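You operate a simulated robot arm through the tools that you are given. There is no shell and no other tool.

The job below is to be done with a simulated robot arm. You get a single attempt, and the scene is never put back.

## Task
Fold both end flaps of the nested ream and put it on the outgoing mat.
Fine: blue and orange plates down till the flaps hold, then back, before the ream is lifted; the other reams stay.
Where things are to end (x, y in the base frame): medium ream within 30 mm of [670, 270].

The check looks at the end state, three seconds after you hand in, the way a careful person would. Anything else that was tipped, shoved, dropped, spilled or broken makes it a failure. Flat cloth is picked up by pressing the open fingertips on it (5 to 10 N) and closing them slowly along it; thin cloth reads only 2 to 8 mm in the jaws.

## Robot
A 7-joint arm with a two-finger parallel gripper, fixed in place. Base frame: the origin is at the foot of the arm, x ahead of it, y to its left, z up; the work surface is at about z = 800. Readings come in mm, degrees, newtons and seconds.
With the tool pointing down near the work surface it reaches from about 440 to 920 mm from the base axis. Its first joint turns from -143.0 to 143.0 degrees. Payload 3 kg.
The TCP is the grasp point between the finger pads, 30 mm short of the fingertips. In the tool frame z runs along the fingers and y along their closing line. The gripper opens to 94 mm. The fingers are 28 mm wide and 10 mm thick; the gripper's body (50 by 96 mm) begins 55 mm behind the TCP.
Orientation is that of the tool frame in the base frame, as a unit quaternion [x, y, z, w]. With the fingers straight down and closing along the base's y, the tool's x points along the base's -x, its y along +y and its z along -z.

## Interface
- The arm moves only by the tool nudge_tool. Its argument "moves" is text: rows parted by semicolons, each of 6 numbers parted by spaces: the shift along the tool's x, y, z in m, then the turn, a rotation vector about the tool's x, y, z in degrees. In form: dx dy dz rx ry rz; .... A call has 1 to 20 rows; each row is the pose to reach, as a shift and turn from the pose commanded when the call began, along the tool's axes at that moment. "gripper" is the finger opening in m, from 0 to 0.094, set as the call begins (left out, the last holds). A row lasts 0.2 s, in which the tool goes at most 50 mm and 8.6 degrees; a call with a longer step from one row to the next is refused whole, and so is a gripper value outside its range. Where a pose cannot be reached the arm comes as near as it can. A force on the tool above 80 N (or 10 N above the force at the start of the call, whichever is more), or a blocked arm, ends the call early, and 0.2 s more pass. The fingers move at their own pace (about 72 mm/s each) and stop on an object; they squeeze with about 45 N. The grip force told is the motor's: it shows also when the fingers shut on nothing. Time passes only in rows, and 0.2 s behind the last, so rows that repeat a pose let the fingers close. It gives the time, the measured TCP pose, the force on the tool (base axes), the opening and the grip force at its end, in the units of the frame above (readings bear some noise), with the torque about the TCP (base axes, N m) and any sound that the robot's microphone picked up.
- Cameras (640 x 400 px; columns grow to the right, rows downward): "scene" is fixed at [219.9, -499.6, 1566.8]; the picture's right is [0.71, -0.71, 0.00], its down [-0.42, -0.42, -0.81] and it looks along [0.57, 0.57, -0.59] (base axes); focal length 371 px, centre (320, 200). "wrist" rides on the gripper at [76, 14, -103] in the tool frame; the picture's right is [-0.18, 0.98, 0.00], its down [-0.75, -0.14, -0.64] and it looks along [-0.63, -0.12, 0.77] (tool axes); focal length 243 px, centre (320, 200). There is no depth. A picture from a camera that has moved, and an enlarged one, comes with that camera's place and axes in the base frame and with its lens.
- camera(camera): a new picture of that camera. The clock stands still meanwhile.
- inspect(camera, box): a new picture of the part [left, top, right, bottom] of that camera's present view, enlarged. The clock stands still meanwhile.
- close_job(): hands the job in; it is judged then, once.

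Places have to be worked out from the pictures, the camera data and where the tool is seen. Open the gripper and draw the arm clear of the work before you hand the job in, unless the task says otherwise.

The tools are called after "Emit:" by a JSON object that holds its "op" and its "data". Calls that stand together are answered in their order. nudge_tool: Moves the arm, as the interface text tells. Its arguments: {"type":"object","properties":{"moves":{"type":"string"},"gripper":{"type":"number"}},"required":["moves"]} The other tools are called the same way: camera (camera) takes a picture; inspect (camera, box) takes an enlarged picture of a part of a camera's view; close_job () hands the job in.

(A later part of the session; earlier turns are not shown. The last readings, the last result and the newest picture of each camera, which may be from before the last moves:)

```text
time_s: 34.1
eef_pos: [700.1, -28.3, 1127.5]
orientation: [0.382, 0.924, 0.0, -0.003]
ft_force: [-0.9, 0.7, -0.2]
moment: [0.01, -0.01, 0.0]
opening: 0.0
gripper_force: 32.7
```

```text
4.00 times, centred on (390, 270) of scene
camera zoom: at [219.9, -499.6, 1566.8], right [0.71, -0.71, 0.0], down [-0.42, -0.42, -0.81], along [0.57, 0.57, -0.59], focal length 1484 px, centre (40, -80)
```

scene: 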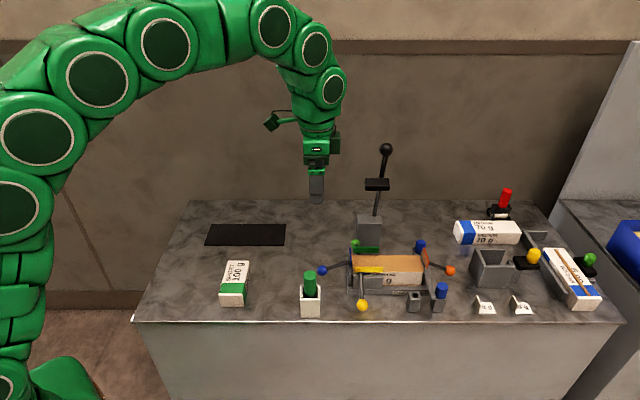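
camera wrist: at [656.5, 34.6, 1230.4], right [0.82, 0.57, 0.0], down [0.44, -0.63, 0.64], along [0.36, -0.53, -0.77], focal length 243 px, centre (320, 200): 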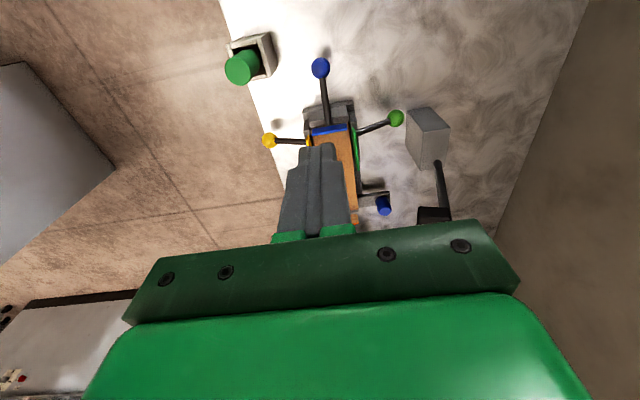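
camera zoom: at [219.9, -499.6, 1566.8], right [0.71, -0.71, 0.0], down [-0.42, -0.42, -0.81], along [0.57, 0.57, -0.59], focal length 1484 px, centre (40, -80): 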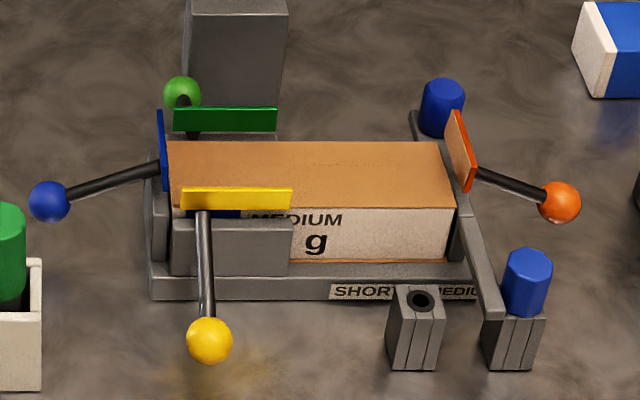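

The blue end is done: the lever is back and the flap is off the plate. Next is the orange lever, knob at s=848, t=474, z=844. It lies about 970 mm out, so I tilt the tool 20° outward while moving over there.

Emit:
{"op": "nudge_tool", "data": {"moves": "-0.0356 0 0 0 -2.5 0; -0.0712 0 0 0 -5 0; -0.1068 0 0.02 0 -7.5 0; -0.1424 -0.001 0.04 0 -10 0; -0.178 -0.001 0.06 0 -12.5 0; -0.2136 -0.001 0.085 0 -15 0; -0.2492 -0.001 0.11 0 -17.5 0; -0.285 -0.001 0.1275 0 -20 0; -0.285 -0.001 0.1275 0 -20 0", "gripper": 0.055}}

Emit:
{"op": "camera", "data": {"camera": "wrist"}}

Emit:
{"op": "camera", "data": {"camera": "scene"}}

```text
time_s: 36.1
eef_pos: [902.0, -229.2, 999.2]
orientation: [0.376, 0.911, -0.066, 0.159]
ft_force: [-0.5, 0.2, 0.8]
moment: [0.03, -0.05, 0.03]
opening: 55.3
gripper_force: 0.1
```

```text
taken
camera wrist: at [835.5, -144.6, 1070.1], right [0.82, 0.57, 0.06], down [0.25, -0.45, 0.86], along [0.52, -0.69, -0.51], focal length 243 px, centre (320, 200)
```

wrist: 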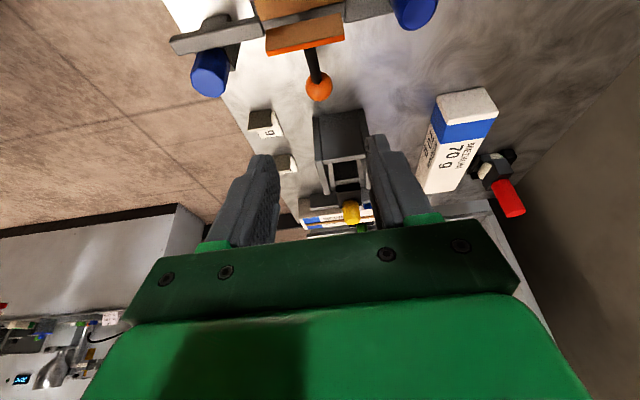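

```text
taken
```

scene: 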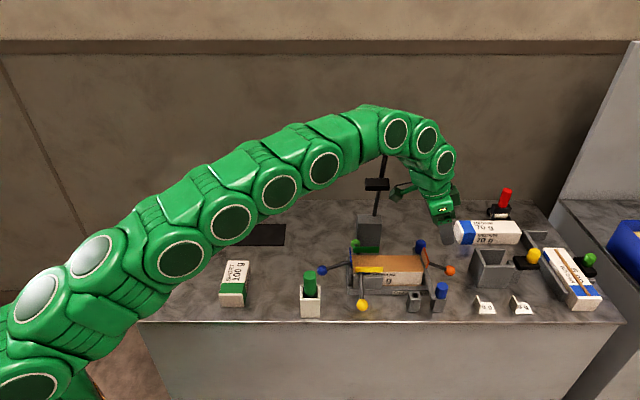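

The tilted reach works (TCP s=800, z=999), and the wrist view confirms the orange knob at s≈848, t≈473, z≈844. I move over it first, then look.

Emit:
{"op": "nudge_tool", "data": {"moves": "-0.006 -0.0006 0.03 0 0 0; -0.012 -0.0012 0.06 0 0 0; -0.0172 -0.002 0.0904 0 0 0; -0.0172 -0.002 0.0904 0 0 0", "gripper": 0.055}}

Emit:
{"op": "camera", "data": {"camera": "wrist"}}

Emit:
{"op": "inspect", "data": {"camera": "scene", "box": [380, 190, 500, 300]}}

```text
time_s: 37.1
eef_pos: [931.1, -261.7, 919.8]
orientation: [0.376, 0.911, -0.066, 0.158]
ft_force: [-0.6, -0.4, 0.0]
moment: [-0.01, 0.03, -0.03]
opening: 55.2
gripper_force: 0.0
```

```text
taken
camera wrist: at [866.9, -178.0, 990.6], right [0.82, 0.57, 0.06], down [0.25, -0.45, 0.86], along [0.52, -0.69, -0.51], focal length 243 px, centre (320, 200)
```

wrist: 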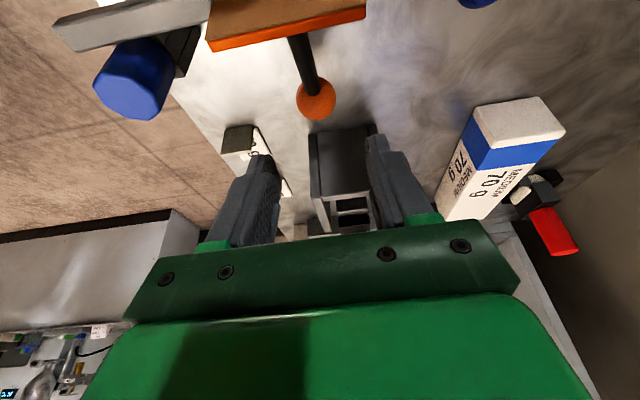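

```text
3.64 times, centred on (440, 245) of scene
camera zoom: at [219.9, -499.6, 1566.8], right [0.71, -0.71, 0.0], down [-0.42, -0.42, -0.81], along [0.57, 0.57, -0.59], focal length 1349 px, centre (-116, 36)
```

zoom: 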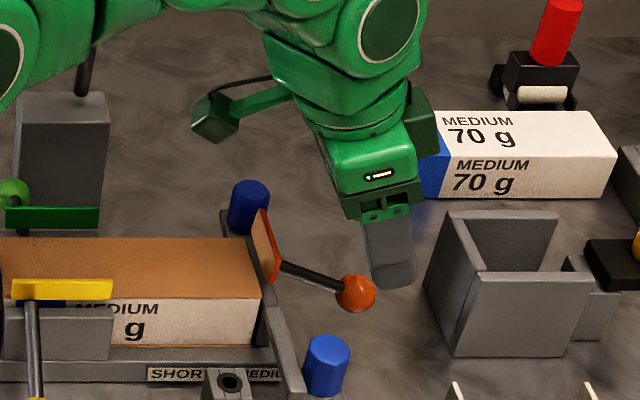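

All is clear around the knob. I descend so the fingers straddle the orange ball, then close.

Emit:
{"op": "nudge_tool", "data": {"moves": "0.0074 0.0005 0.0232 0 0 0; 0.0148 0.0005 0.0464 0 0 0; 0.0222 0.0005 0.0696 0 0 0; 0.0222 0.0005 0.0696 0 0 0", "gripper": 0.055}}

Emit:
{"op": "camera", "data": {"camera": "wrist"}}

Emit:
{"op": "inspect", "data": {"camera": "scene", "box": [380, 190, 500, 300]}}

```text
time_s: 38.1
eef_pos: [933.8, -263.9, 843.2]
orientation: [0.377, 0.911, -0.066, 0.158]
ft_force: [0.2, 1.2, 0.0]
moment: [0.0, 0.01, -0.01]
opening: 55.1
gripper_force: 0.0
```

```text
taken
camera wrist: at [868.7, -180.2, 915.1], right [0.82, 0.57, 0.06], down [0.25, -0.45, 0.86], along [0.52, -0.69, -0.51], focal length 243 px, centre (320, 200)
```

wrist: 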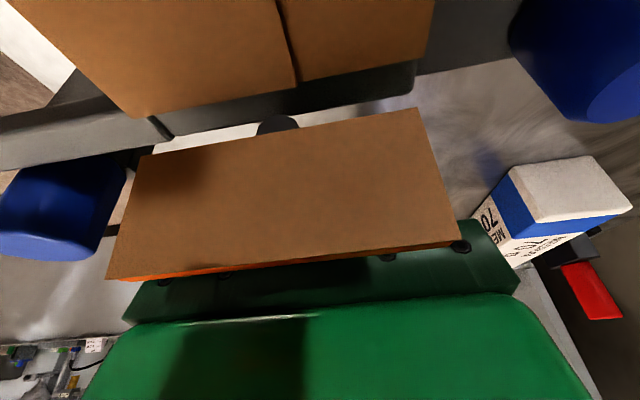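

```text
3.64 times, centred on (440, 245) of scene
camera zoom: at [219.9, -499.6, 1566.8], right [0.71, -0.71, 0.0], down [-0.42, -0.42, -0.81], along [0.57, 0.57, -0.59], focal length 1349 px, centre (-116, 36)
```

zoom: 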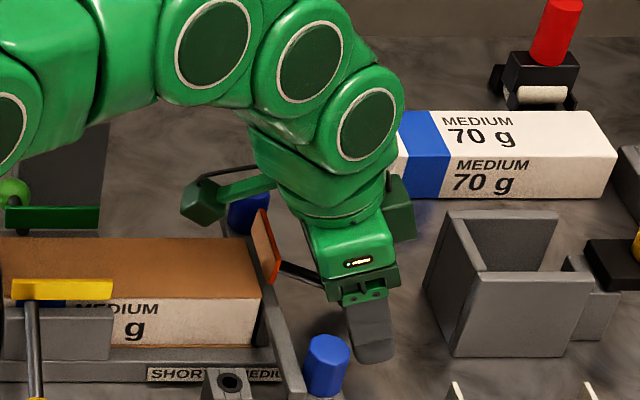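

The fingers are around the ball at TCP s=847, t=474, z=843, with the camera just clear of the flap. I close on it.

Emit:
{"op": "nudge_tool", "data": {"moves": "0 0 0 0 0 0; 0 0 0 0 0 0; 0 0 0 0 0 0; 0 0 0 0 0 0", "gripper": 0.01}}

```text
time_s: 39.1
eef_pos: [935.2, -262.2, 843.5]
orientation: [0.376, 0.911, -0.066, 0.157]
ft_force: [15.4, 15.1, -4.9]
moment: [-0.26, -0.21, 0.01]
opening: 26.7
gripper_force: 44.5
```

The ball is held (26.7 mm) with a small side load. I correct it and begin the arc upward about the mirrored hinge (s≈771, z≈873), slowly.

Emit:
{"op": "nudge_tool", "data": {"moves": "0 0.0015 0 0 0 0; -0.0025 0.0015 -0.0031 0 0 0; -0.005 0.0015 -0.0063 0 0 0; -0.0069 0.0015 -0.0094 0 0 0; -0.0088 0.0015 -0.0125 0 0 0; -0.0105 0.0015 -0.0156 0 0 0; -0.0122 0.0015 -0.0188 0 0 0; -0.0136 0.0015 -0.0221 0 0 0; -0.0149 0.0015 -0.0254 0 0 0; -0.0149 0.0015 -0.0254 0 0 0", "gripper": 0.01}}

Emit:
{"op": "inspect", "data": {"camera": "scene", "box": [390, 210, 490, 290]}}

```text
time_s: 41.3
eef_pos: [939.3, -267.8, 874.2]
orientation: [0.377, 0.911, -0.066, 0.158]
ft_force: [2.8, 4.3, -13.4]
moment: [-0.68, -0.68, -0.02]
opening: 27.2
gripper_force: 44.7
```

```text
5.00 times, centred on (440, 250) of scene
camera zoom: at [219.9, -499.6, 1566.8], right [0.71, -0.71, 0.0], down [-0.42, -0.42, -0.81], along [0.57, 0.57, -0.59], focal length 1856 px, centre (-280, -50)
```

zoom: 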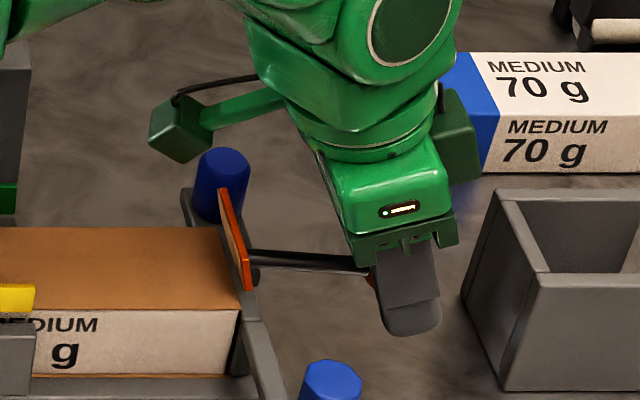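

The rod is now near horizontal. I continue the arc another 25°.

Emit:
{"op": "nudge_tool", "data": {"moves": "-0.0011 0 -0.0035 0 0 0; -0.0022 0 -0.0069 0 0 0; -0.003 0 -0.0104 0 0 0; -0.0037 0 -0.0139 0 0 0; -0.0042 0 -0.0175 0 0 0; -0.0047 0 -0.0211 0 0 0; -0.0048 0 -0.0247 0 0 0; -0.0049 0 -0.0283 0 0 0; -0.0048 0 -0.0319 0 0 0; -0.0047 0 -0.0355 0 0 0; -0.0047 0 -0.0355 0 0 0", "gripper": 0.01}}

Emit:
{"op": "inspect", "data": {"camera": "scene", "box": [390, 210, 490, 290]}}

Emit:
{"op": "camera", "data": {"camera": "wrist"}}

```text
time_s: 43.7
eef_pos: [934.7, -263.1, 910.3]
orientation: [0.377, 0.91, -0.066, 0.158]
ft_force: [3.4, -10.0, -11.3]
moment: [-0.8, -0.69, 0.0]
opening: 27.0
gripper_force: 44.9
```

```text
5.00 times, centred on (440, 250) of scene
camera zoom: at [219.9, -499.6, 1566.8], right [0.71, -0.71, 0.0], down [-0.42, -0.42, -0.81], along [0.57, 0.57, -0.59], focal length 1856 px, centre (-280, -50)
```

zoom: 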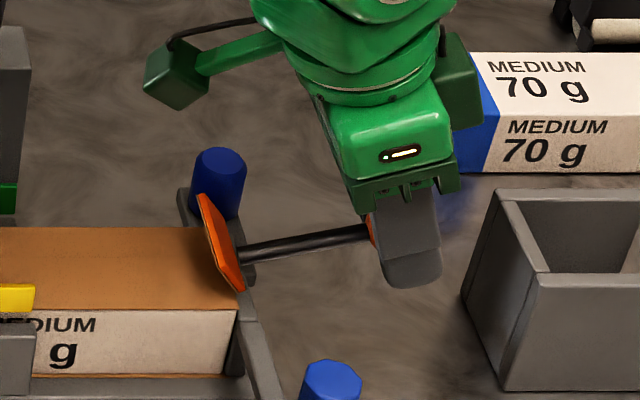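

```text
taken
camera wrist: at [869.4, -178.3, 981.3], right [0.82, 0.57, 0.06], down [0.25, -0.45, 0.86], along [0.52, -0.69, -0.51], focal length 243 px, centre (320, 200)
```

wrist: 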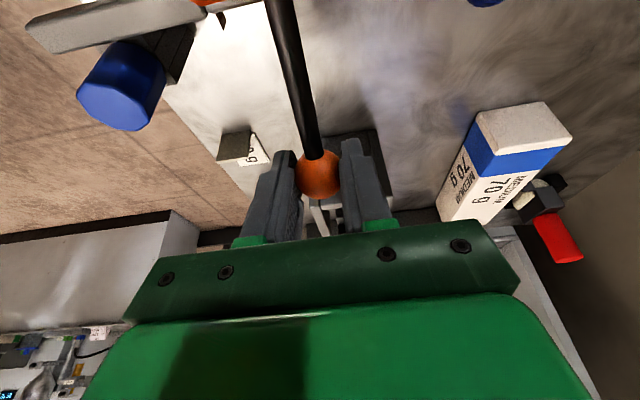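

The ball lags: the rod is at about 11° and the ball about 21 mm down the fingers. The lever holds its place, so I open, move down to regrip, and go on.

Emit:
{"op": "nudge_tool", "data": {"moves": "0 0 0 0 0 0; 0 0 0 0 0 0; 0.0023 0 0.0186 0 0 0; 0.0023 0 0.0186 0 0 0", "gripper": 0.05}}

Emit:
{"op": "nudge_tool", "data": {"moves": "0 0 0 0 0 0; 0 0 0 0 0 0; 0 0 0 0 0 0", "gripper": 0.01}}

Emit:
{"op": "inspect", "data": {"camera": "scene", "box": [390, 210, 490, 290]}}

```text
time_s: 44.7
eef_pos: [938.8, -264.7, 891.6]
orientation: [0.377, 0.91, -0.066, 0.158]
ft_force: [0.0, 0.3, 0.3]
moment: [0.0, -0.02, 0.03]
opening: 50.0
gripper_force: 0.1
```

```text
time_s: 45.5
eef_pos: [938.0, -265.1, 891.5]
orientation: [0.376, 0.911, -0.066, 0.158]
ft_force: [-5.9, -5.0, 1.0]
moment: [0.11, 0.01, 0.04]
opening: 26.7
gripper_force: 45.1
```

```text
5.00 times, centred on (440, 250) of scene
camera zoom: at [219.9, -499.6, 1566.8], right [0.71, -0.71, 0.0], down [-0.42, -0.42, -0.81], along [0.57, 0.57, -0.59], focal length 1856 px, centre (-280, -50)
```

zoom: 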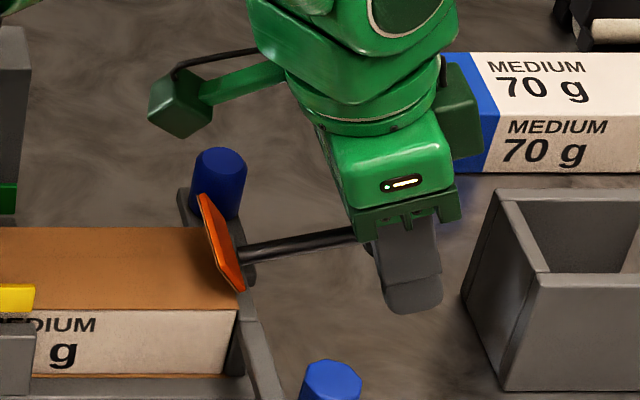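

The regrip is good (26.7 mm, low force). I continue along the arc from about 11° toward 46°.

Emit:
{"op": "nudge_tool", "data": {"moves": "-0.0004 -0.0003 -0.0033 0 0 0; -0.0007 -0.0005 -0.0066 0 0 0; -0.0008 -0.0005 -0.0103 0 0 0; -0.0009 -0.0005 -0.0139 0 0 0; -0.0007 -0.0005 -0.0175 0 0 0; -0.0005 -0.0005 -0.0211 0 0 0; 0.0 -0.0005 -0.0247 0 0 0; 0.0006 -0.0005 -0.0282 0 0 0; 0.0014 -0.0005 -0.0317 0 0 0; 0.0023 -0.0005 -0.0352 0 0 0; 0.0034 -0.0005 -0.0386 0 0 0; 0.0045 -0.0005 -0.042 0 0 0; 0.006 -0.0005 -0.0453 0 0 0; 0.0074 -0.0005 -0.0486 0 0 0; 0.0074 -0.0005 -0.0486 0 0 0", "gripper": 0.01}}

Emit:
{"op": "inspect", "data": {"camera": "scene", "box": [390, 210, 490, 290]}}

```text
time_s: 48.7
eef_pos: [921.4, -249.0, 935.8]
orientation: [0.376, 0.91, -0.066, 0.159]
ft_force: [0.6, -6.1, -11.1]
moment: [-0.68, -0.63, 0.03]
opening: 27.0
gripper_force: 45.2
```

```text
5.00 times, centred on (440, 250) of scene
camera zoom: at [219.9, -499.6, 1566.8], right [0.71, -0.71, 0.0], down [-0.42, -0.42, -0.81], along [0.57, 0.57, -0.59], focal length 1856 px, centre (-280, -50)
```

zoom: 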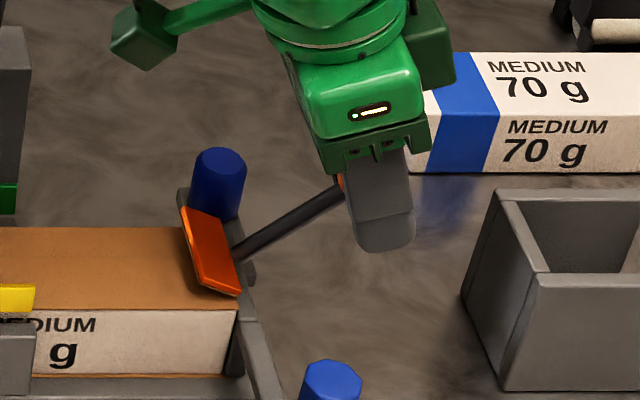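

The rod is at about 39° and the ball still sits well in the pads. I carry on with the arc to about 66°.

Emit:
{"op": "nudge_tool", "data": {"moves": "0.0017 0 -0.0032 0 0 0; 0.0034 0 -0.0064 0 0 0; 0.0054 0 -0.0094 0 0 0; 0.0074 0 -0.0124 0 0 0; 0.0096 0 -0.0152 0 0 0; 0.0119 0 -0.018 0 0 0; 0.0143 0 -0.0206 0 0 0; 0.0168 0 -0.0232 0 0 0; 0.0168 0 -0.0232 0 0 0", "gripper": 0.01}}

Emit:
{"op": "inspect", "data": {"camera": "scene", "box": [390, 210, 490, 290]}}

```text
time_s: 50.7
eef_pos: [904.6, -232.6, 950.6]
orientation: [0.375, 0.911, -0.065, 0.159]
ft_force: [14.2, -9.5, 7.7]
moment: [-0.65, -0.73, 0.0]
opening: 27.2
gripper_force: 45.0
```

```text
5.00 times, centred on (440, 250) of scene
camera zoom: at [219.9, -499.6, 1566.8], right [0.71, -0.71, 0.0], down [-0.42, -0.42, -0.81], along [0.57, 0.57, -0.59], focal length 1856 px, centre (-280, -50)
```

zoom: 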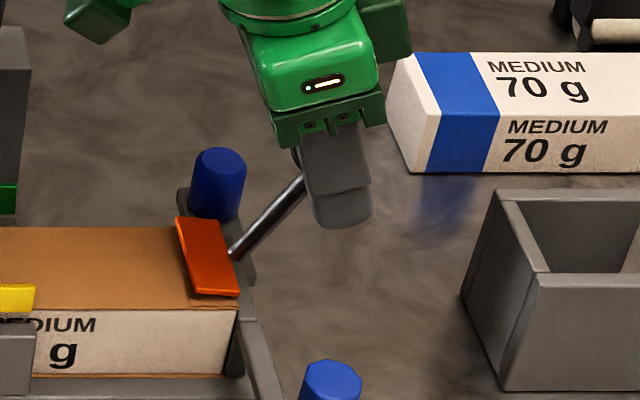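

With perspective taken into account the rod is at about 66° and the orange plate is almost flat. I add a few more degrees, hold, and look.

Emit:
{"op": "nudge_tool", "data": {"moves": "0.0018 0 -0.0016 0 0 0; 0.0036 0 -0.0032 0 0 0; 0.0054 0 -0.0048 0 0 0; 0.0054 0 -0.0048 0 0 0; 0.0054 0 -0.0048 0 0 0", "gripper": 0.01}}

Emit:
{"op": "inspect", "data": {"camera": "scene", "box": [390, 210, 490, 290]}}

Emit:
{"op": "camera", "data": {"camera": "wrist"}}

```text
time_s: 51.9
eef_pos: [900.2, -227.7, 953.0]
orientation: [0.376, 0.91, -0.066, 0.159]
ft_force: [18.9, -11.5, 16.3]
moment: [-0.83, -0.91, 0.01]
opening: 27.1
gripper_force: 45.3
```

```text
5.00 times, centred on (440, 250) of scene
camera zoom: at [219.9, -499.6, 1566.8], right [0.71, -0.71, 0.0], down [-0.42, -0.42, -0.81], along [0.57, 0.57, -0.59], focal length 1856 px, centre (-280, -50)
```

zoom: 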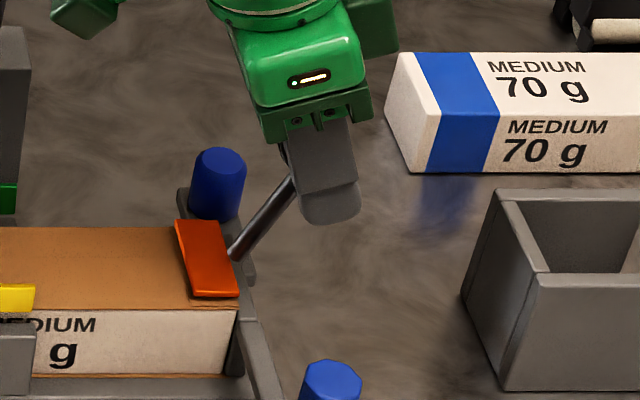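

```text
taken
camera wrist: at [834.3, -143.5, 1025.4], right [0.82, 0.57, 0.06], down [0.25, -0.45, 0.86], along [0.52, -0.69, -0.51], focal length 243 px, centre (320, 200)
```

wrist: 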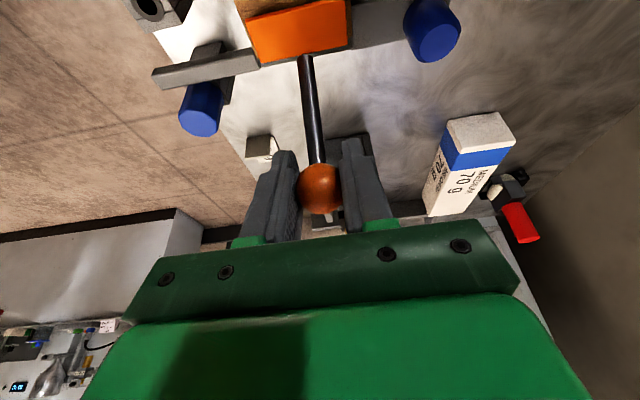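

The plate looks flat and the rod is at about 71°. As with blue, I release, lift, close the fingers and come down on the outer side to press the ball firmly inward.

Emit:
{"op": "nudge_tool", "data": {"moves": "0 0 0 0 0 0; 0 0 0 0 0 0; -0.0131 0 -0.0362 0 0 0; -0.0263 0 -0.0724 0 0 0; -0.0263 0 -0.0724 0 0 0", "gripper": 0.05}}

Emit:
{"op": "inspect", "data": {"camera": "scene", "box": [390, 210, 490, 290]}}

```text
time_s: 53.1
eef_pos: [900.9, -227.6, 1032.7]
orientation: [0.377, 0.91, -0.066, 0.158]
ft_force: [0.3, 0.1, -0.8]
moment: [0.0, -0.01, -0.01]
opening: 50.0
gripper_force: 0.1
```

```text
5.00 times, centred on (440, 250) of scene
camera zoom: at [219.9, -499.6, 1566.8], right [0.71, -0.71, 0.0], down [-0.42, -0.42, -0.81], along [0.57, 0.57, -0.59], focal length 1856 px, centre (-280, -50)
```

zoom: 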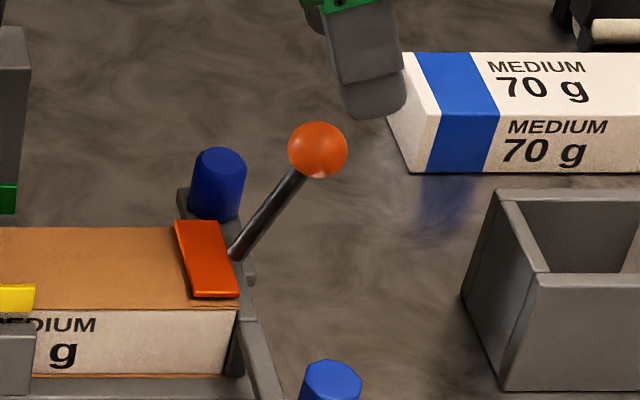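

The lever stays at about 69° (ball s≈801, z≈950). I close the fingers, move outward past the ball and down beside it.

Emit:
{"op": "nudge_tool", "data": {"moves": "-0.0188 -0.001 0.0068 0 0 0; -0.0376 -0.001 0.0137 0 0 0; -0.0253 -0.001 0.0475 0 0 0; -0.012 -0.001 0.084 0 0 0; -0.012 -0.001 0.084 0 0 0", "gripper": 0.0}}

Emit:
{"op": "inspect", "data": {"camera": "scene", "box": [390, 210, 490, 290]}}

```text
time_s: 54.3
eef_pos: [926.4, -257.8, 958.1]
orientation: [0.376, 0.911, -0.066, 0.159]
ft_force: [-0.5, -0.2, 0.4]
moment: [0.02, -0.01, 0.0]
opening: 0.1
gripper_force: 33.5
out of reach, approached as far as the arm can: row 2
```

```text
5.00 times, centred on (440, 250) of scene
camera zoom: at [219.9, -499.6, 1566.8], right [0.71, -0.71, 0.0], down [-0.42, -0.42, -0.81], along [0.57, 0.57, -0.59], focal length 1856 px, centre (-280, -50)
```

zoom: 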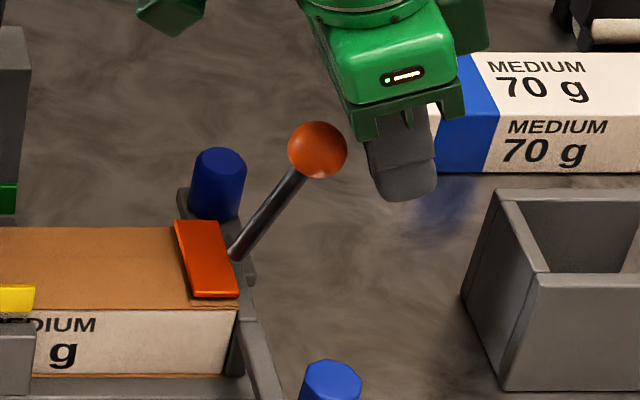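

The fingers are outside the ball with about an 11 mm gap. I push inward (−s) in small steps.

Emit:
{"op": "nudge_tool", "data": {"moves": "0.0038 0.001 -0.0014 0 0 0; 0.0075 0.001 -0.0027 0 0 0; 0.0103 0.001 -0.0038 0 0 0; 0.0122 0.001 -0.0044 0 0 0; 0.0136 0.001 -0.005 0 0 0; 0.0136 0.001 -0.005 0 0 0", "gripper": 0.0}}

Emit:
{"op": "inspect", "data": {"camera": "scene", "box": [390, 210, 490, 290]}}

```text
time_s: 55.7
eef_pos: [917.4, -248.1, 958.2]
orientation: [0.376, 0.91, -0.066, 0.161]
ft_force: [47.3, -34.7, 6.1]
moment: [0.08, 0.07, -0.29]
opening: 0.0
gripper_force: 33.2
```

```text
5.00 times, centred on (440, 250) of scene
camera zoom: at [219.9, -499.6, 1566.8], right [0.71, -0.71, 0.0], down [-0.42, -0.42, -0.81], along [0.57, 0.57, -0.59], focal length 1856 px, centre (-280, -50)
```

zoom: 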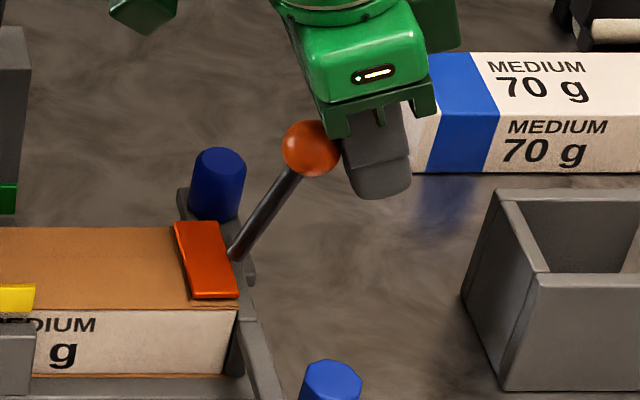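

The press reads about 58 N with the plate at its stop (rod about 71°). I hold for 2 s and then back off outward.

Emit:
{"op": "nudge_tool", "data": {"moves": "0 0 0 0 0 0; 0 0 0 0 0 0; 0 0 0 0 0 0; 0 0 0 0 0 0; 0 0 0 0 0 0; 0 0 0 0 0 0; 0 0 0 0 0 0; 0 0 0 0 0 0; 0 0 0 0 0 0; 0 0 0 0 0 0", "gripper": 0.0}}

Emit:
{"op": "nudge_tool", "data": {"moves": "-0.006 0 0.002 0 0 0; -0.0122 0 0.0044 0 0 0; -0.0225 0 -0.026 0 0 0; -0.034 0 -0.058 0 0 0; -0.034 0 -0.058 0 0 0", "gripper": 0.0}}

Emit:
{"op": "inspect", "data": {"camera": "scene", "box": [390, 210, 490, 290]}}

```text
time_s: 56.8
eef_pos: [916.3, -248.5, 960.2]
orientation: [0.378, 0.909, -0.067, 0.162]
ft_force: [10.4, -10.2, 3.4]
moment: [0.03, -0.01, -0.07]
opening: 0.0
gripper_force: 33.0
stopped in row 5: the force on the tool passed its limit at 81 N (the readings are from after the stop); the commanded pose is now the measured one
```

```text
time_s: 58.0
eef_pos: [926.6, -255.9, 1025.0]
orientation: [0.377, 0.91, -0.066, 0.16]
ft_force: [0.5, 0.4, 0.0]
moment: [0.03, 0.0, -0.03]
opening: 0.0
gripper_force: 33.4
```

```text
5.00 times, centred on (440, 250) of scene
camera zoom: at [219.9, -499.6, 1566.8], right [0.71, -0.71, 0.0], down [-0.42, -0.42, -0.81], along [0.57, 0.57, -0.59], focal length 1856 px, centre (-280, -50)
```

zoom: 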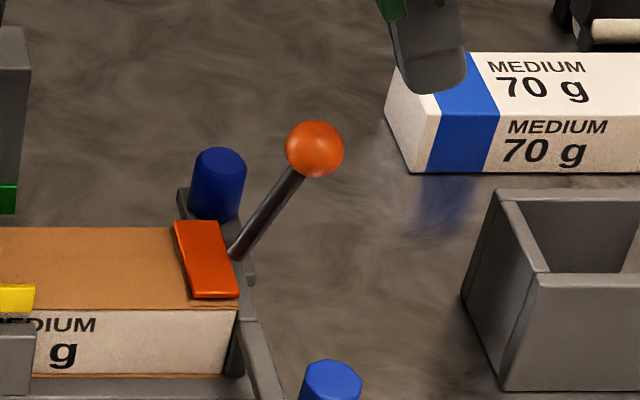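

The orange plate was held down firmly. To bring it back, I move over the ball to its inner side and down.

Emit:
{"op": "nudge_tool", "data": {"moves": "0.0357 0 -0.013 0 0 0; 0.0715 0 -0.026 0 0 0; 0.0812 0 0.0008 0 0 0; 0.091 0 0.0276 0 0 0; 0.091 0 0.0276 0 0 0", "gripper": 0.0}}

Emit:
{"op": "inspect", "data": {"camera": "scene", "box": [380, 190, 500, 290]}}

```text
time_s: 59.2
eef_pos: [870.8, -201.5, 968.3]
orientation: [0.377, 0.91, -0.067, 0.161]
ft_force: [0.2, 0.4, -0.4]
moment: [-0.01, -0.04, 0.0]
opening: 0.0
gripper_force: 32.9
```

```text
4.00 times, centred on (440, 240) of scene
camera zoom: at [219.9, -499.6, 1566.8], right [0.71, -0.71, 0.0], down [-0.42, -0.42, -0.81], along [0.57, 0.57, -0.59], focal length 1484 px, centre (-160, 40)
```

zoom: 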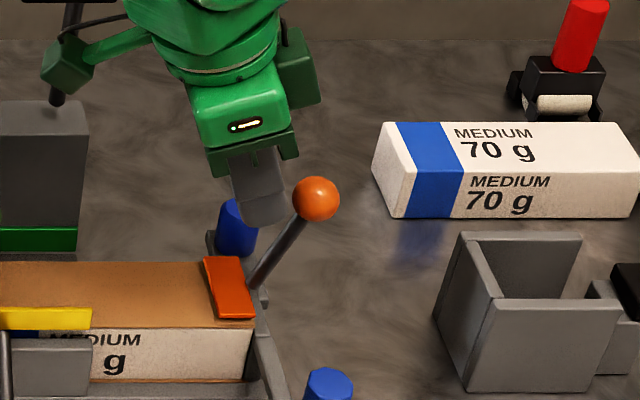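

The fingers are just inside the ball. I push it outward and slightly down.

Emit:
{"op": "nudge_tool", "data": {"moves": "-0.005 0.0005 0.0039 0 0 0; -0.0099 0.0005 0.0079 0 0 0; -0.0149 0.0005 0.0118 0 0 0; -0.0198 0.0005 0.0157 0 0 0; -0.0248 0.0005 0.0197 0 0 0; -0.0298 0.0005 0.0236 0 0 0; -0.0298 0.0005 0.0236 0 0 0", "gripper": 0.0}}

Emit:
{"op": "inspect", "data": {"camera": "scene", "box": [380, 190, 500, 290]}}

```text
time_s: 60.8
eef_pos: [897.3, -227.2, 955.8]
orientation: [0.376, 0.91, -0.066, 0.161]
ft_force: [-0.8, -0.2, -1.2]
moment: [-0.01, -0.05, 0.01]
opening: 0.0
gripper_force: 32.7
```

```text
4.00 times, centred on (440, 240) of scene
camera zoom: at [219.9, -499.6, 1566.8], right [0.71, -0.71, 0.0], down [-0.42, -0.42, -0.81], along [0.57, 0.57, -0.59], focal length 1484 px, centre (-160, 40)
```

zoom: 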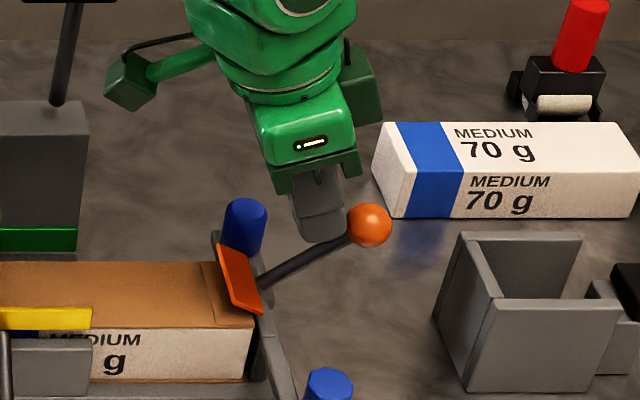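

The orange plate is lifting off and the folded flap stays flat on the ream. I raise the fingers over the ball and press it down along its arc to rest.

Emit:
{"op": "nudge_tool", "data": {"moves": "-0.0116 0 -0.032 0 0 0; -0.0337 0 -0.024 0 0 0; -0.0252 0 -0.0006 0 0 0; -0.0294 0 0.0145 0 0 0; -0.0307 0 0.0289 0 0 0; -0.0294 0 0.0433 0 0 0; -0.0257 0 0.0571 0 0 0; -0.0197 0 0.0701 0 0 0; -0.0132 0 0.0798 0 0 0; -0.0132 0 0.0798 0 0 0", "gripper": 0.0}}

Emit:
{"op": "inspect", "data": {"camera": "scene", "box": [380, 190, 500, 290]}}

```text
time_s: 63.0
eef_pos: [927.5, -256.3, 887.4]
orientation: [0.377, 0.909, -0.066, 0.163]
ft_force: [-0.5, -2.4, 30.2]
moment: [-0.07, 0.0, -0.14]
opening: 0.1
gripper_force: 33.4
```

```text
4.00 times, centred on (440, 240) of scene
camera zoom: at [219.9, -499.6, 1566.8], right [0.71, -0.71, 0.0], down [-0.42, -0.42, -0.81], along [0.57, 0.57, -0.59], focal length 1484 px, centre (-160, 40)
```

zoom: 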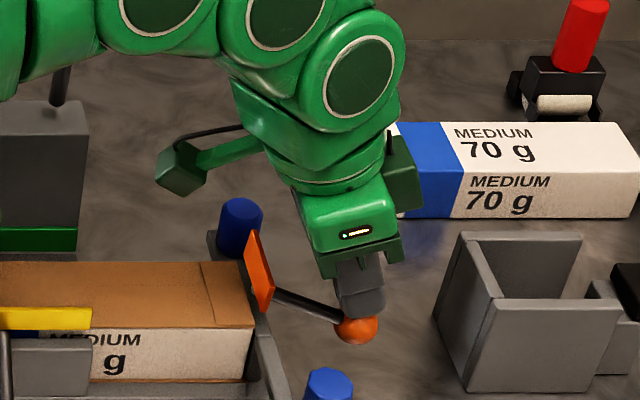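

The orange lever is back at rest and the flap lies folded on the ream with a visible crease. I withdraw upward, bring the tool upright over the ream, open, and check both flaps.

Emit:
{"op": "nudge_tool", "data": {"moves": "-0.0137 0 -0.0376 0 0 0; -0.0274 0 -0.0752 0 0 0; -0.041 0 -0.1128 0 0 0; -0.0257 0 -0.129 0 5 0; -0.0103 0 -0.1453 0 10 0; 0.0051 0 -0.1615 0 15 0; 0.0205 0 -0.1778 0 20 0; 0.0564 0 -0.1961 0 20 0; 0.1006 0 -0.2122 0 20 0; 0.1006 0 -0.2122 0 20 0", "gripper": 0.09}}

Emit:
{"op": "camera", "data": {"camera": "wrist"}}

Emit:
{"op": "inspect", "data": {"camera": "scene", "box": [310, 230, 470, 310]}}

```text
time_s: 65.2
eef_pos: [807.2, -136.2, 1049.1]
orientation: [0.382, 0.924, 0.0, -0.001]
ft_force: [0.2, -0.2, 0.1]
moment: [-0.02, 0.01, -0.02]
opening: 89.9
gripper_force: 0.0
out of reach, approached as far as the arm can: row 5, 6, 7
```

```text
taken
camera wrist: at [764.0, -73.8, 1152.8], right [0.83, 0.56, 0.0], down [0.43, -0.63, 0.64], along [0.36, -0.53, -0.77], focal length 243 px, centre (320, 200)
```

wrist: 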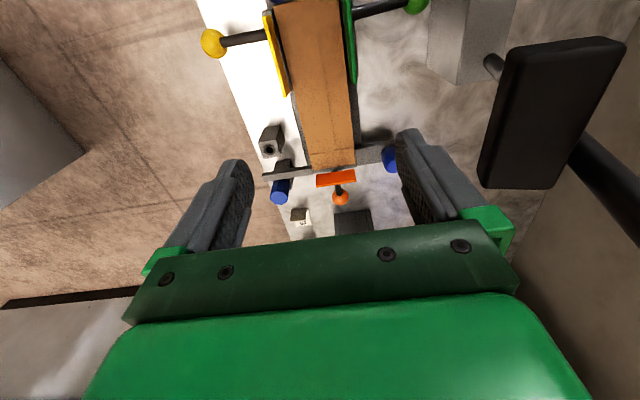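

```text
4.00 times, centred on (390, 270) of scene
camera zoom: at [219.9, -499.6, 1566.8], right [0.71, -0.71, 0.0], down [-0.42, -0.42, -0.81], along [0.57, 0.57, -0.59], focal length 1484 px, centre (40, -80)
```

zoom: 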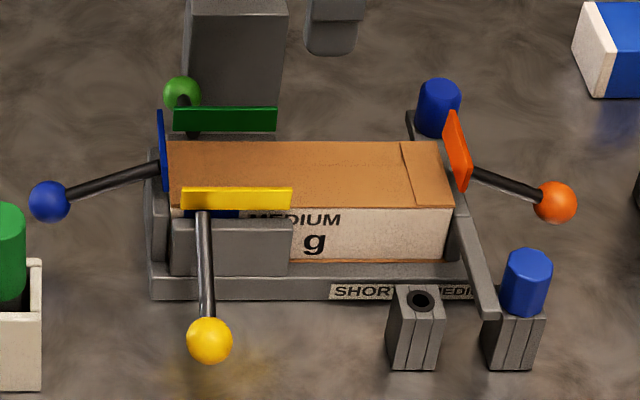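

The right flap is clearly folded on top. I zoom in on the blue end to confirm the left flap.

Emit:
{"op": "inspect", "data": {"camera": "scene", "box": [340, 252, 390, 287]}}

Emit:
{"op": "inspect", "data": {"camera": "wrist", "box": [240, 0, 400, 100]}}

Emit:
{"op": "inspect", "data": {"camera": "scene", "box": [395, 245, 445, 280]}}

```text
11.43 times, centred on (365, 270) of scene
camera zoom: at [219.9, -499.6, 1566.8], right [0.71, -0.71, 0.0], down [-0.42, -0.42, -0.81], along [0.57, 0.57, -0.59], focal length 4241 px, centre (-194, -594)
```

zoom: 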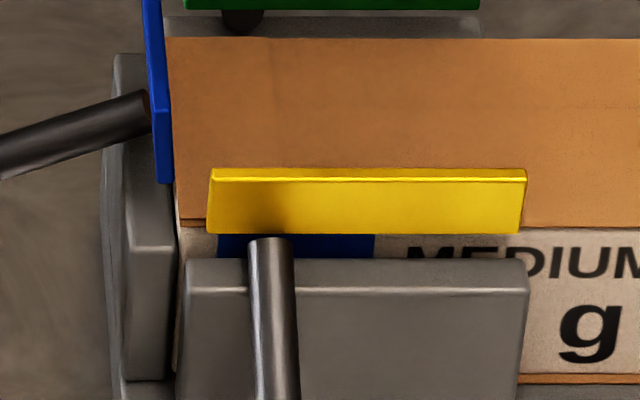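

```text
4.00 times, centred on (320, 50) of wrist
camera zoom: at [764.0, -73.8, 1152.8], right [0.83, 0.56, 0.0], down [0.43, -0.63, 0.64], along [0.36, -0.53, -0.77], focal length 970 px, centre (320, 800)
```

zoom: 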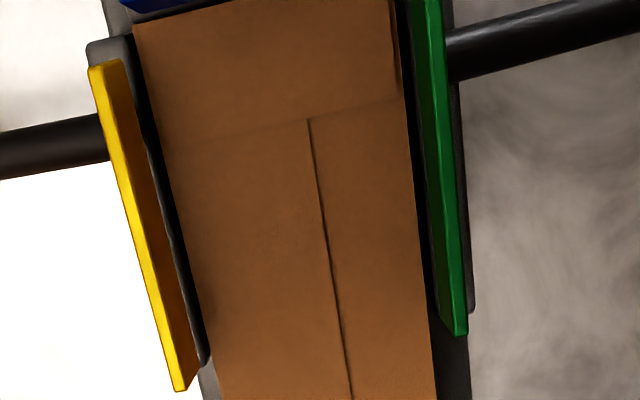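

```text
11.43 times, centred on (420, 262) of scene
camera zoom: at [219.9, -499.6, 1566.8], right [0.71, -0.71, 0.0], down [-0.42, -0.42, -0.81], along [0.57, 0.57, -0.59], focal length 4241 px, centre (-823, -514)
```

zoom: 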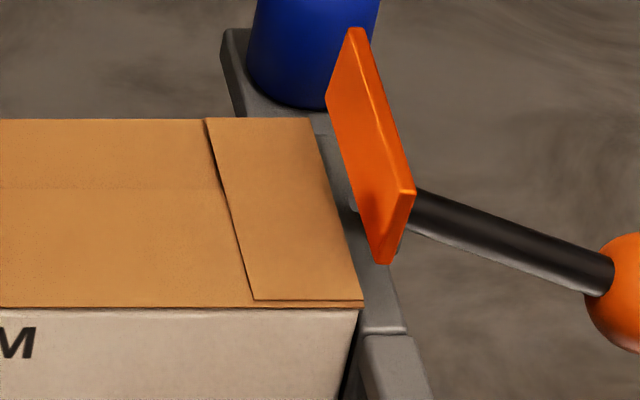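

Both flaps are folded flat, the levers are back, and the seam runs under the left flap. Now I position above the ream at s≈694, just right of the yellow/green walls ending near s≈674, fingers wide open, and check at z≈950.

Emit:
{"op": "nudge_tool", "data": {"moves": "-0.0135 -0.0005 0.02 0 0 0; -0.027 -0.0007 0.04 0 0 0; -0.027 -0.0007 0.07 0 0 0; -0.027 -0.0007 0.1 0 0 0; -0.027 -0.0007 0.1 0 0 0", "gripper": 0.094}}

Emit:
{"op": "camera", "data": {"camera": "wrist"}}

Emit:
{"op": "inspect", "data": {"camera": "scene", "box": [320, 190, 480, 310]}}

```text
time_s: 66.4
eef_pos: [828.0, -157.4, 952.6]
orientation: [0.383, 0.924, 0.0, 0.0]
ft_force: [-0.9, -0.2, -0.4]
moment: [0.01, -0.02, 0.02]
opening: 93.8
gripper_force: 0.0
```

```text
taken
camera wrist: at [783.5, -95.4, 1055.4], right [0.82, 0.57, 0.0], down [0.43, -0.63, 0.64], along [0.36, -0.53, -0.77], focal length 243 px, centre (320, 200)
```

wrist: 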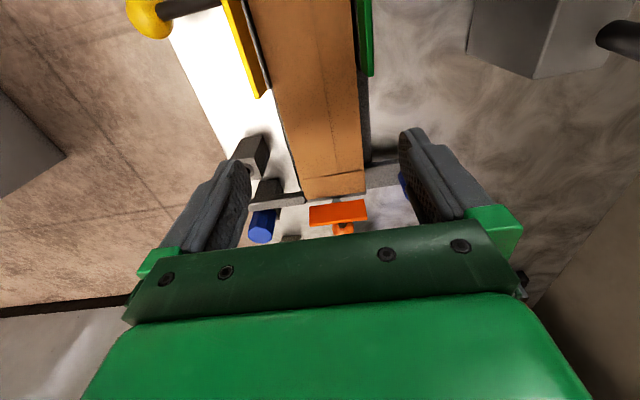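

```text
3.33 times, centred on (400, 250) of scene
camera zoom: at [219.9, -499.6, 1566.8], right [0.71, -0.71, 0.0], down [-0.42, -0.42, -0.81], along [0.57, 0.57, -0.59], focal length 1237 px, centre (53, 33)
```

zoom: 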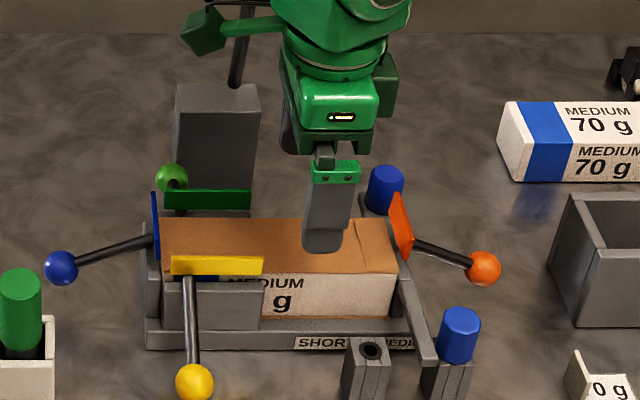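

The fingers sit over the ream right of the walls, TCP s=697, t=474. I descend to z≈856 with the fingers outside the ream faces.

Emit:
{"op": "nudge_tool", "data": {"moves": "0.002 -0.0004 0.03 0 0 0; 0.002 -0.0004 0.06 0 0 0; 0.002 -0.0004 0.085 0 0 0; 0.002 -0.0004 0.0965 0 0 0; 0.002 -0.0004 0.0965 0 0 0", "gripper": 0.094}}

Emit:
{"op": "camera", "data": {"camera": "wrist"}}

Emit:
{"op": "inspect", "data": {"camera": "scene", "box": [340, 210, 460, 310]}}

```text
time_s: 67.6
eef_pos: [824.3, -156.0, 854.1]
orientation: [0.383, 0.924, 0.0, 0.0]
ft_force: [0.2, -0.3, 0.0]
moment: [0.01, -0.01, -0.05]
opening: 93.7
gripper_force: 0.1
```

```text
taken
camera wrist: at [780.9, -93.3, 957.2], right [0.82, 0.57, 0.0], down [0.43, -0.63, 0.64], along [0.36, -0.53, -0.77], focal length 243 px, centre (320, 200)
```

wrist: 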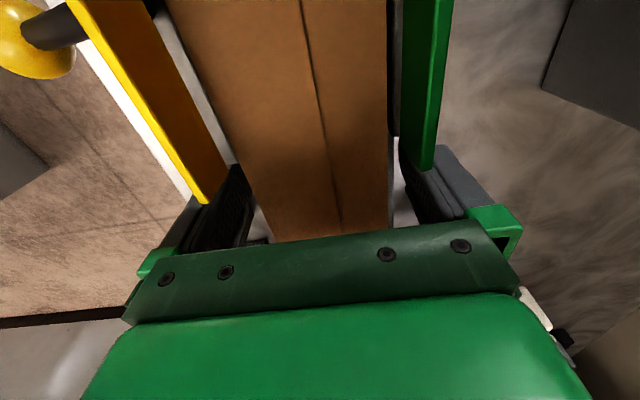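

```text
4.00 times, centred on (400, 260) of scene
camera zoom: at [219.9, -499.6, 1566.8], right [0.71, -0.71, 0.0], down [-0.42, -0.42, -0.81], along [0.57, 0.57, -0.59], focal length 1484 px, centre (0, -40)
```

zoom: 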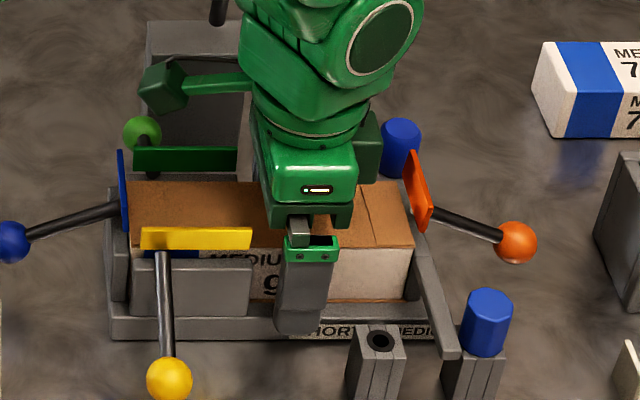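

The fingers straddle the ream with no contact. I close on it.

Emit:
{"op": "nudge_tool", "data": {"moves": "0 0 0 0 0 0; 0 0 0 0 0 0; 0 0 0 0 0 0; 0 0 0 0 0 0", "gripper": 0.04}}

```text
time_s: 68.6
eef_pos: [823.8, -156.1, 854.7]
orientation: [0.383, 0.924, 0.0, 0.0]
ft_force: [0.1, 0.4, -1.0]
moment: [0.0, -0.08, 0.02]
opening: 62.2
gripper_force: 44.6
```

Firm grip at 62.2 mm with no side load. I lift slowly straight up and read the forces.

Emit:
{"op": "nudge_tool", "data": {"moves": "0 0 -0.003 0 0 0; 0 0 -0.008 0 0 0; 0 0 -0.014 0 0 0; 0 0 -0.02 0 0 0; 0 0 -0.02 0 0 0", "gripper": 0.04}}

Emit:
{"op": "inspect", "data": {"camera": "scene", "box": [340, 210, 460, 310]}}

```text
time_s: 69.8
eef_pos: [823.5, -156.5, 876.0]
orientation: [0.382, 0.924, 0.0, 0.0]
ft_force: [-4.9, 2.1, 17.8]
moment: [0.02, 0.98, -0.11]
opening: 57.5
gripper_force: 44.6
```

```text
4.00 times, centred on (400, 260) of scene
camera zoom: at [219.9, -499.6, 1566.8], right [0.71, -0.71, 0.0], down [-0.42, -0.42, -0.81], along [0.57, 0.57, -0.59], focal length 1484 px, centre (0, -40)
```

zoom: 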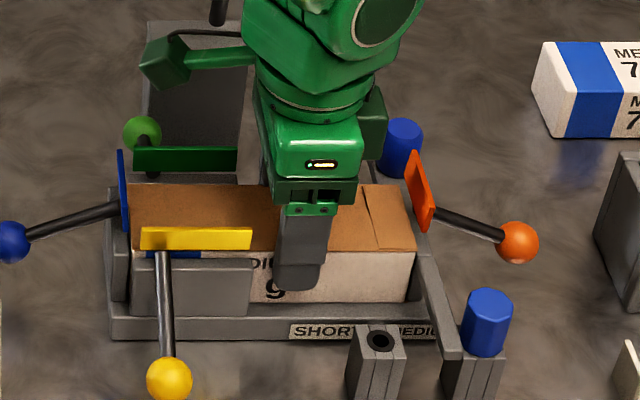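

Odd: the opening fell to 57.5 mm, the tool force is upward, and the ream seems not to have risen. I look closely before doing anything more.

Emit:
{"op": "inspect", "data": {"camera": "scene", "box": [370, 245, 450, 295]}}

Emit:
{"op": "camera", "data": {"camera": "wrist"}}

Emit:
{"op": "inspect", "data": {"camera": "scene", "box": [330, 245, 410, 295]}}

```text
8.00 times, centred on (410, 270) of scene
camera zoom: at [219.9, -499.6, 1566.8], right [0.71, -0.71, 0.0], down [-0.42, -0.42, -0.81], along [0.57, 0.57, -0.59], focal length 2969 px, centre (-400, -360)
```

zoom: 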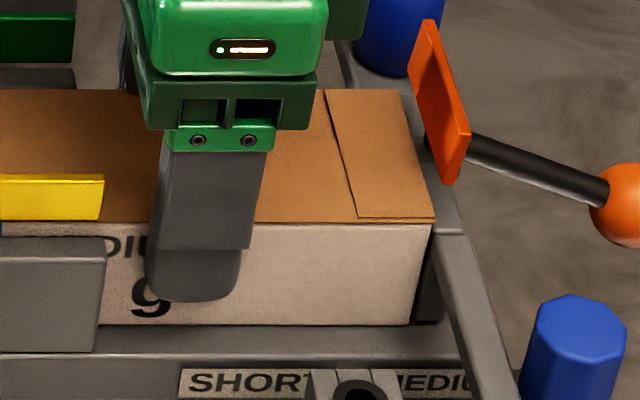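

```text
taken
camera wrist: at [780.3, -93.6, 978.0], right [0.82, 0.57, 0.0], down [0.43, -0.63, 0.64], along [0.36, -0.53, -0.77], focal length 243 px, centre (320, 200)
```

wrist: 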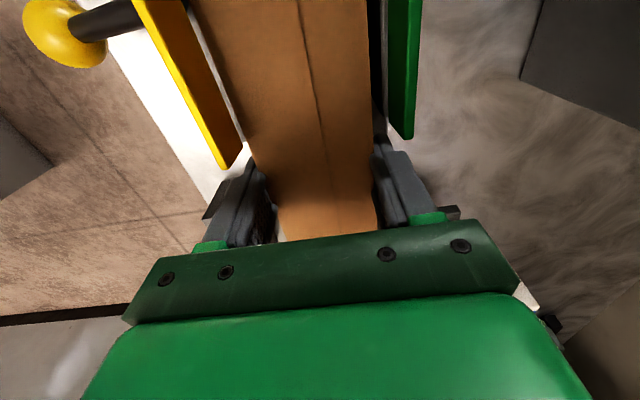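

```text
8.00 times, centred on (370, 270) of scene
camera zoom: at [219.9, -499.6, 1566.8], right [0.71, -0.71, 0.0], down [-0.42, -0.42, -0.81], along [0.57, 0.57, -0.59], focal length 2969 px, centre (-80, -360)
```

zoom: 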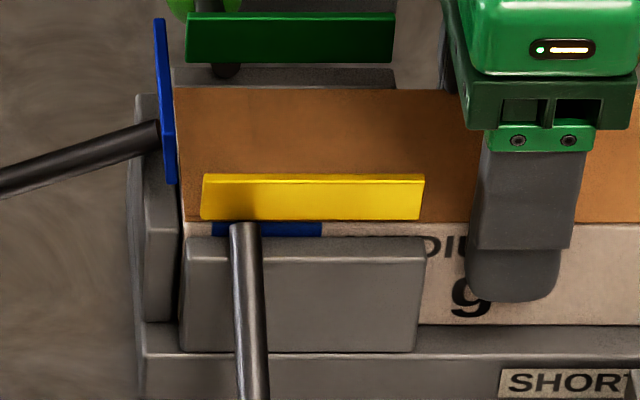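

The ream stayed in the nest while the fingers slid up about 20 mm. I take a still reading before deciding.

Emit:
{"op": "nudge_tool", "data": {"moves": "0 0 0 0 0 0; 0 0 0 0 0 0; 0 0 0 0 0 0", "gripper": 0.04}}

Emit:
{"op": "inspect", "data": {"camera": "wrist", "box": [180, 80, 480, 260]}}

```text
time_s: 70.6
eef_pos: [823.8, -156.5, 876.1]
orientation: [0.382, 0.924, 0.001, 0.001]
ft_force: [-7.9, 2.4, 34.6]
moment: [0.05, 0.98, -0.16]
opening: 57.7
gripper_force: 45.5
```

```text
2.13 times, centred on (330, 170) of wrist
camera zoom: at [780.3, -93.6, 978.0], right [0.82, 0.57, 0.0], down [0.43, -0.63, 0.64], along [0.36, -0.53, -0.77], focal length 518 px, centre (299, 264)
```

zoom: 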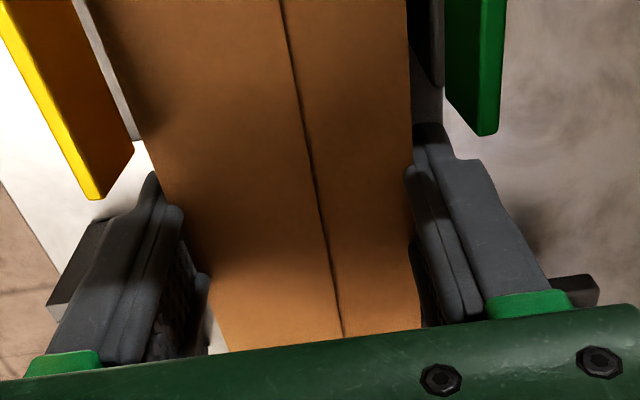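

Now the grip seems firm: it resists over 34 N downward while the ream rests on the nest. I try a very slow lift of a few millimetres to see if the ream comes along.

Emit:
{"op": "nudge_tool", "data": {"moves": "0 0 -0.002 0 0 0; 0 0 -0.004 0 0 0; 0 0 -0.006 0 0 0; 0 0 -0.006 0 0 0", "gripper": 0.04}}

Emit:
{"op": "inspect", "data": {"camera": "scene", "box": [340, 210, 460, 310]}}

```text
time_s: 71.6
eef_pos: [824.0, -155.4, 879.3]
orientation: [0.383, 0.924, 0.0, -0.001]
ft_force: [3.1, 5.0, -5.7]
moment: [-0.04, -0.23, -0.57]
opening: 57.3
gripper_force: 45.3
```

```text
4.00 times, centred on (400, 260) of scene
camera zoom: at [219.9, -499.6, 1566.8], right [0.71, -0.71, 0.0], down [-0.42, -0.42, -0.81], along [0.57, 0.57, -0.59], focal length 1484 px, centre (0, -40)
```

zoom: 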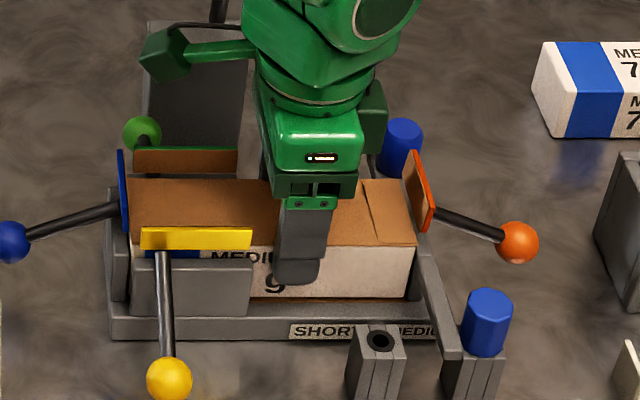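

Something changed: brown paper now shows in front of the green plate and near the orange plate. I stop and look closely.

Emit:
{"op": "inspect", "data": {"camera": "scene", "box": [360, 235, 460, 295]}}

Emit:
{"op": "inspect", "data": {"camera": "scene", "box": [320, 235, 420, 295]}}

Emit:
{"op": "camera", "data": {"camera": "wrist"}}

```text
6.40 times, centred on (410, 265) of scene
camera zoom: at [219.9, -499.6, 1566.8], right [0.71, -0.71, 0.0], down [-0.42, -0.42, -0.81], along [0.57, 0.57, -0.59], focal length 2375 px, centre (-256, -216)
```

zoom: 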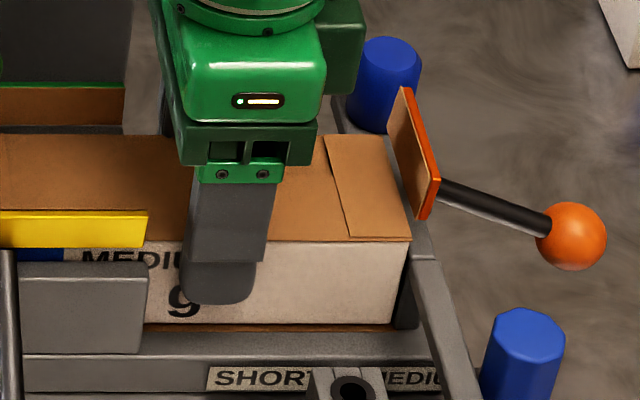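

```text
6.40 times, centred on (370, 265) of scene
camera zoom: at [219.9, -499.6, 1566.8], right [0.71, -0.71, 0.0], down [-0.42, -0.42, -0.81], along [0.57, 0.57, -0.59], focal length 2375 px, centre (0, -216)
```

zoom: 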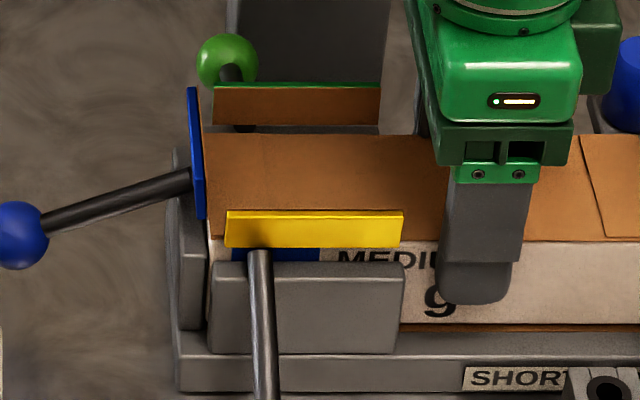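

```text
taken
camera wrist: at [780.6, -92.8, 982.6], right [0.82, 0.57, 0.0], down [0.43, -0.63, 0.64], along [0.36, -0.53, -0.77], focal length 243 px, centre (320, 200)
```

wrist: 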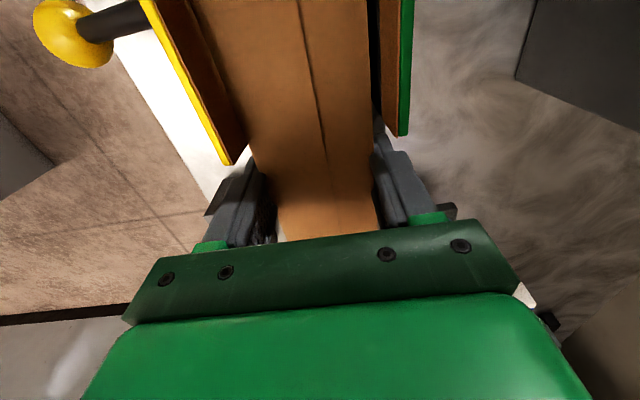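

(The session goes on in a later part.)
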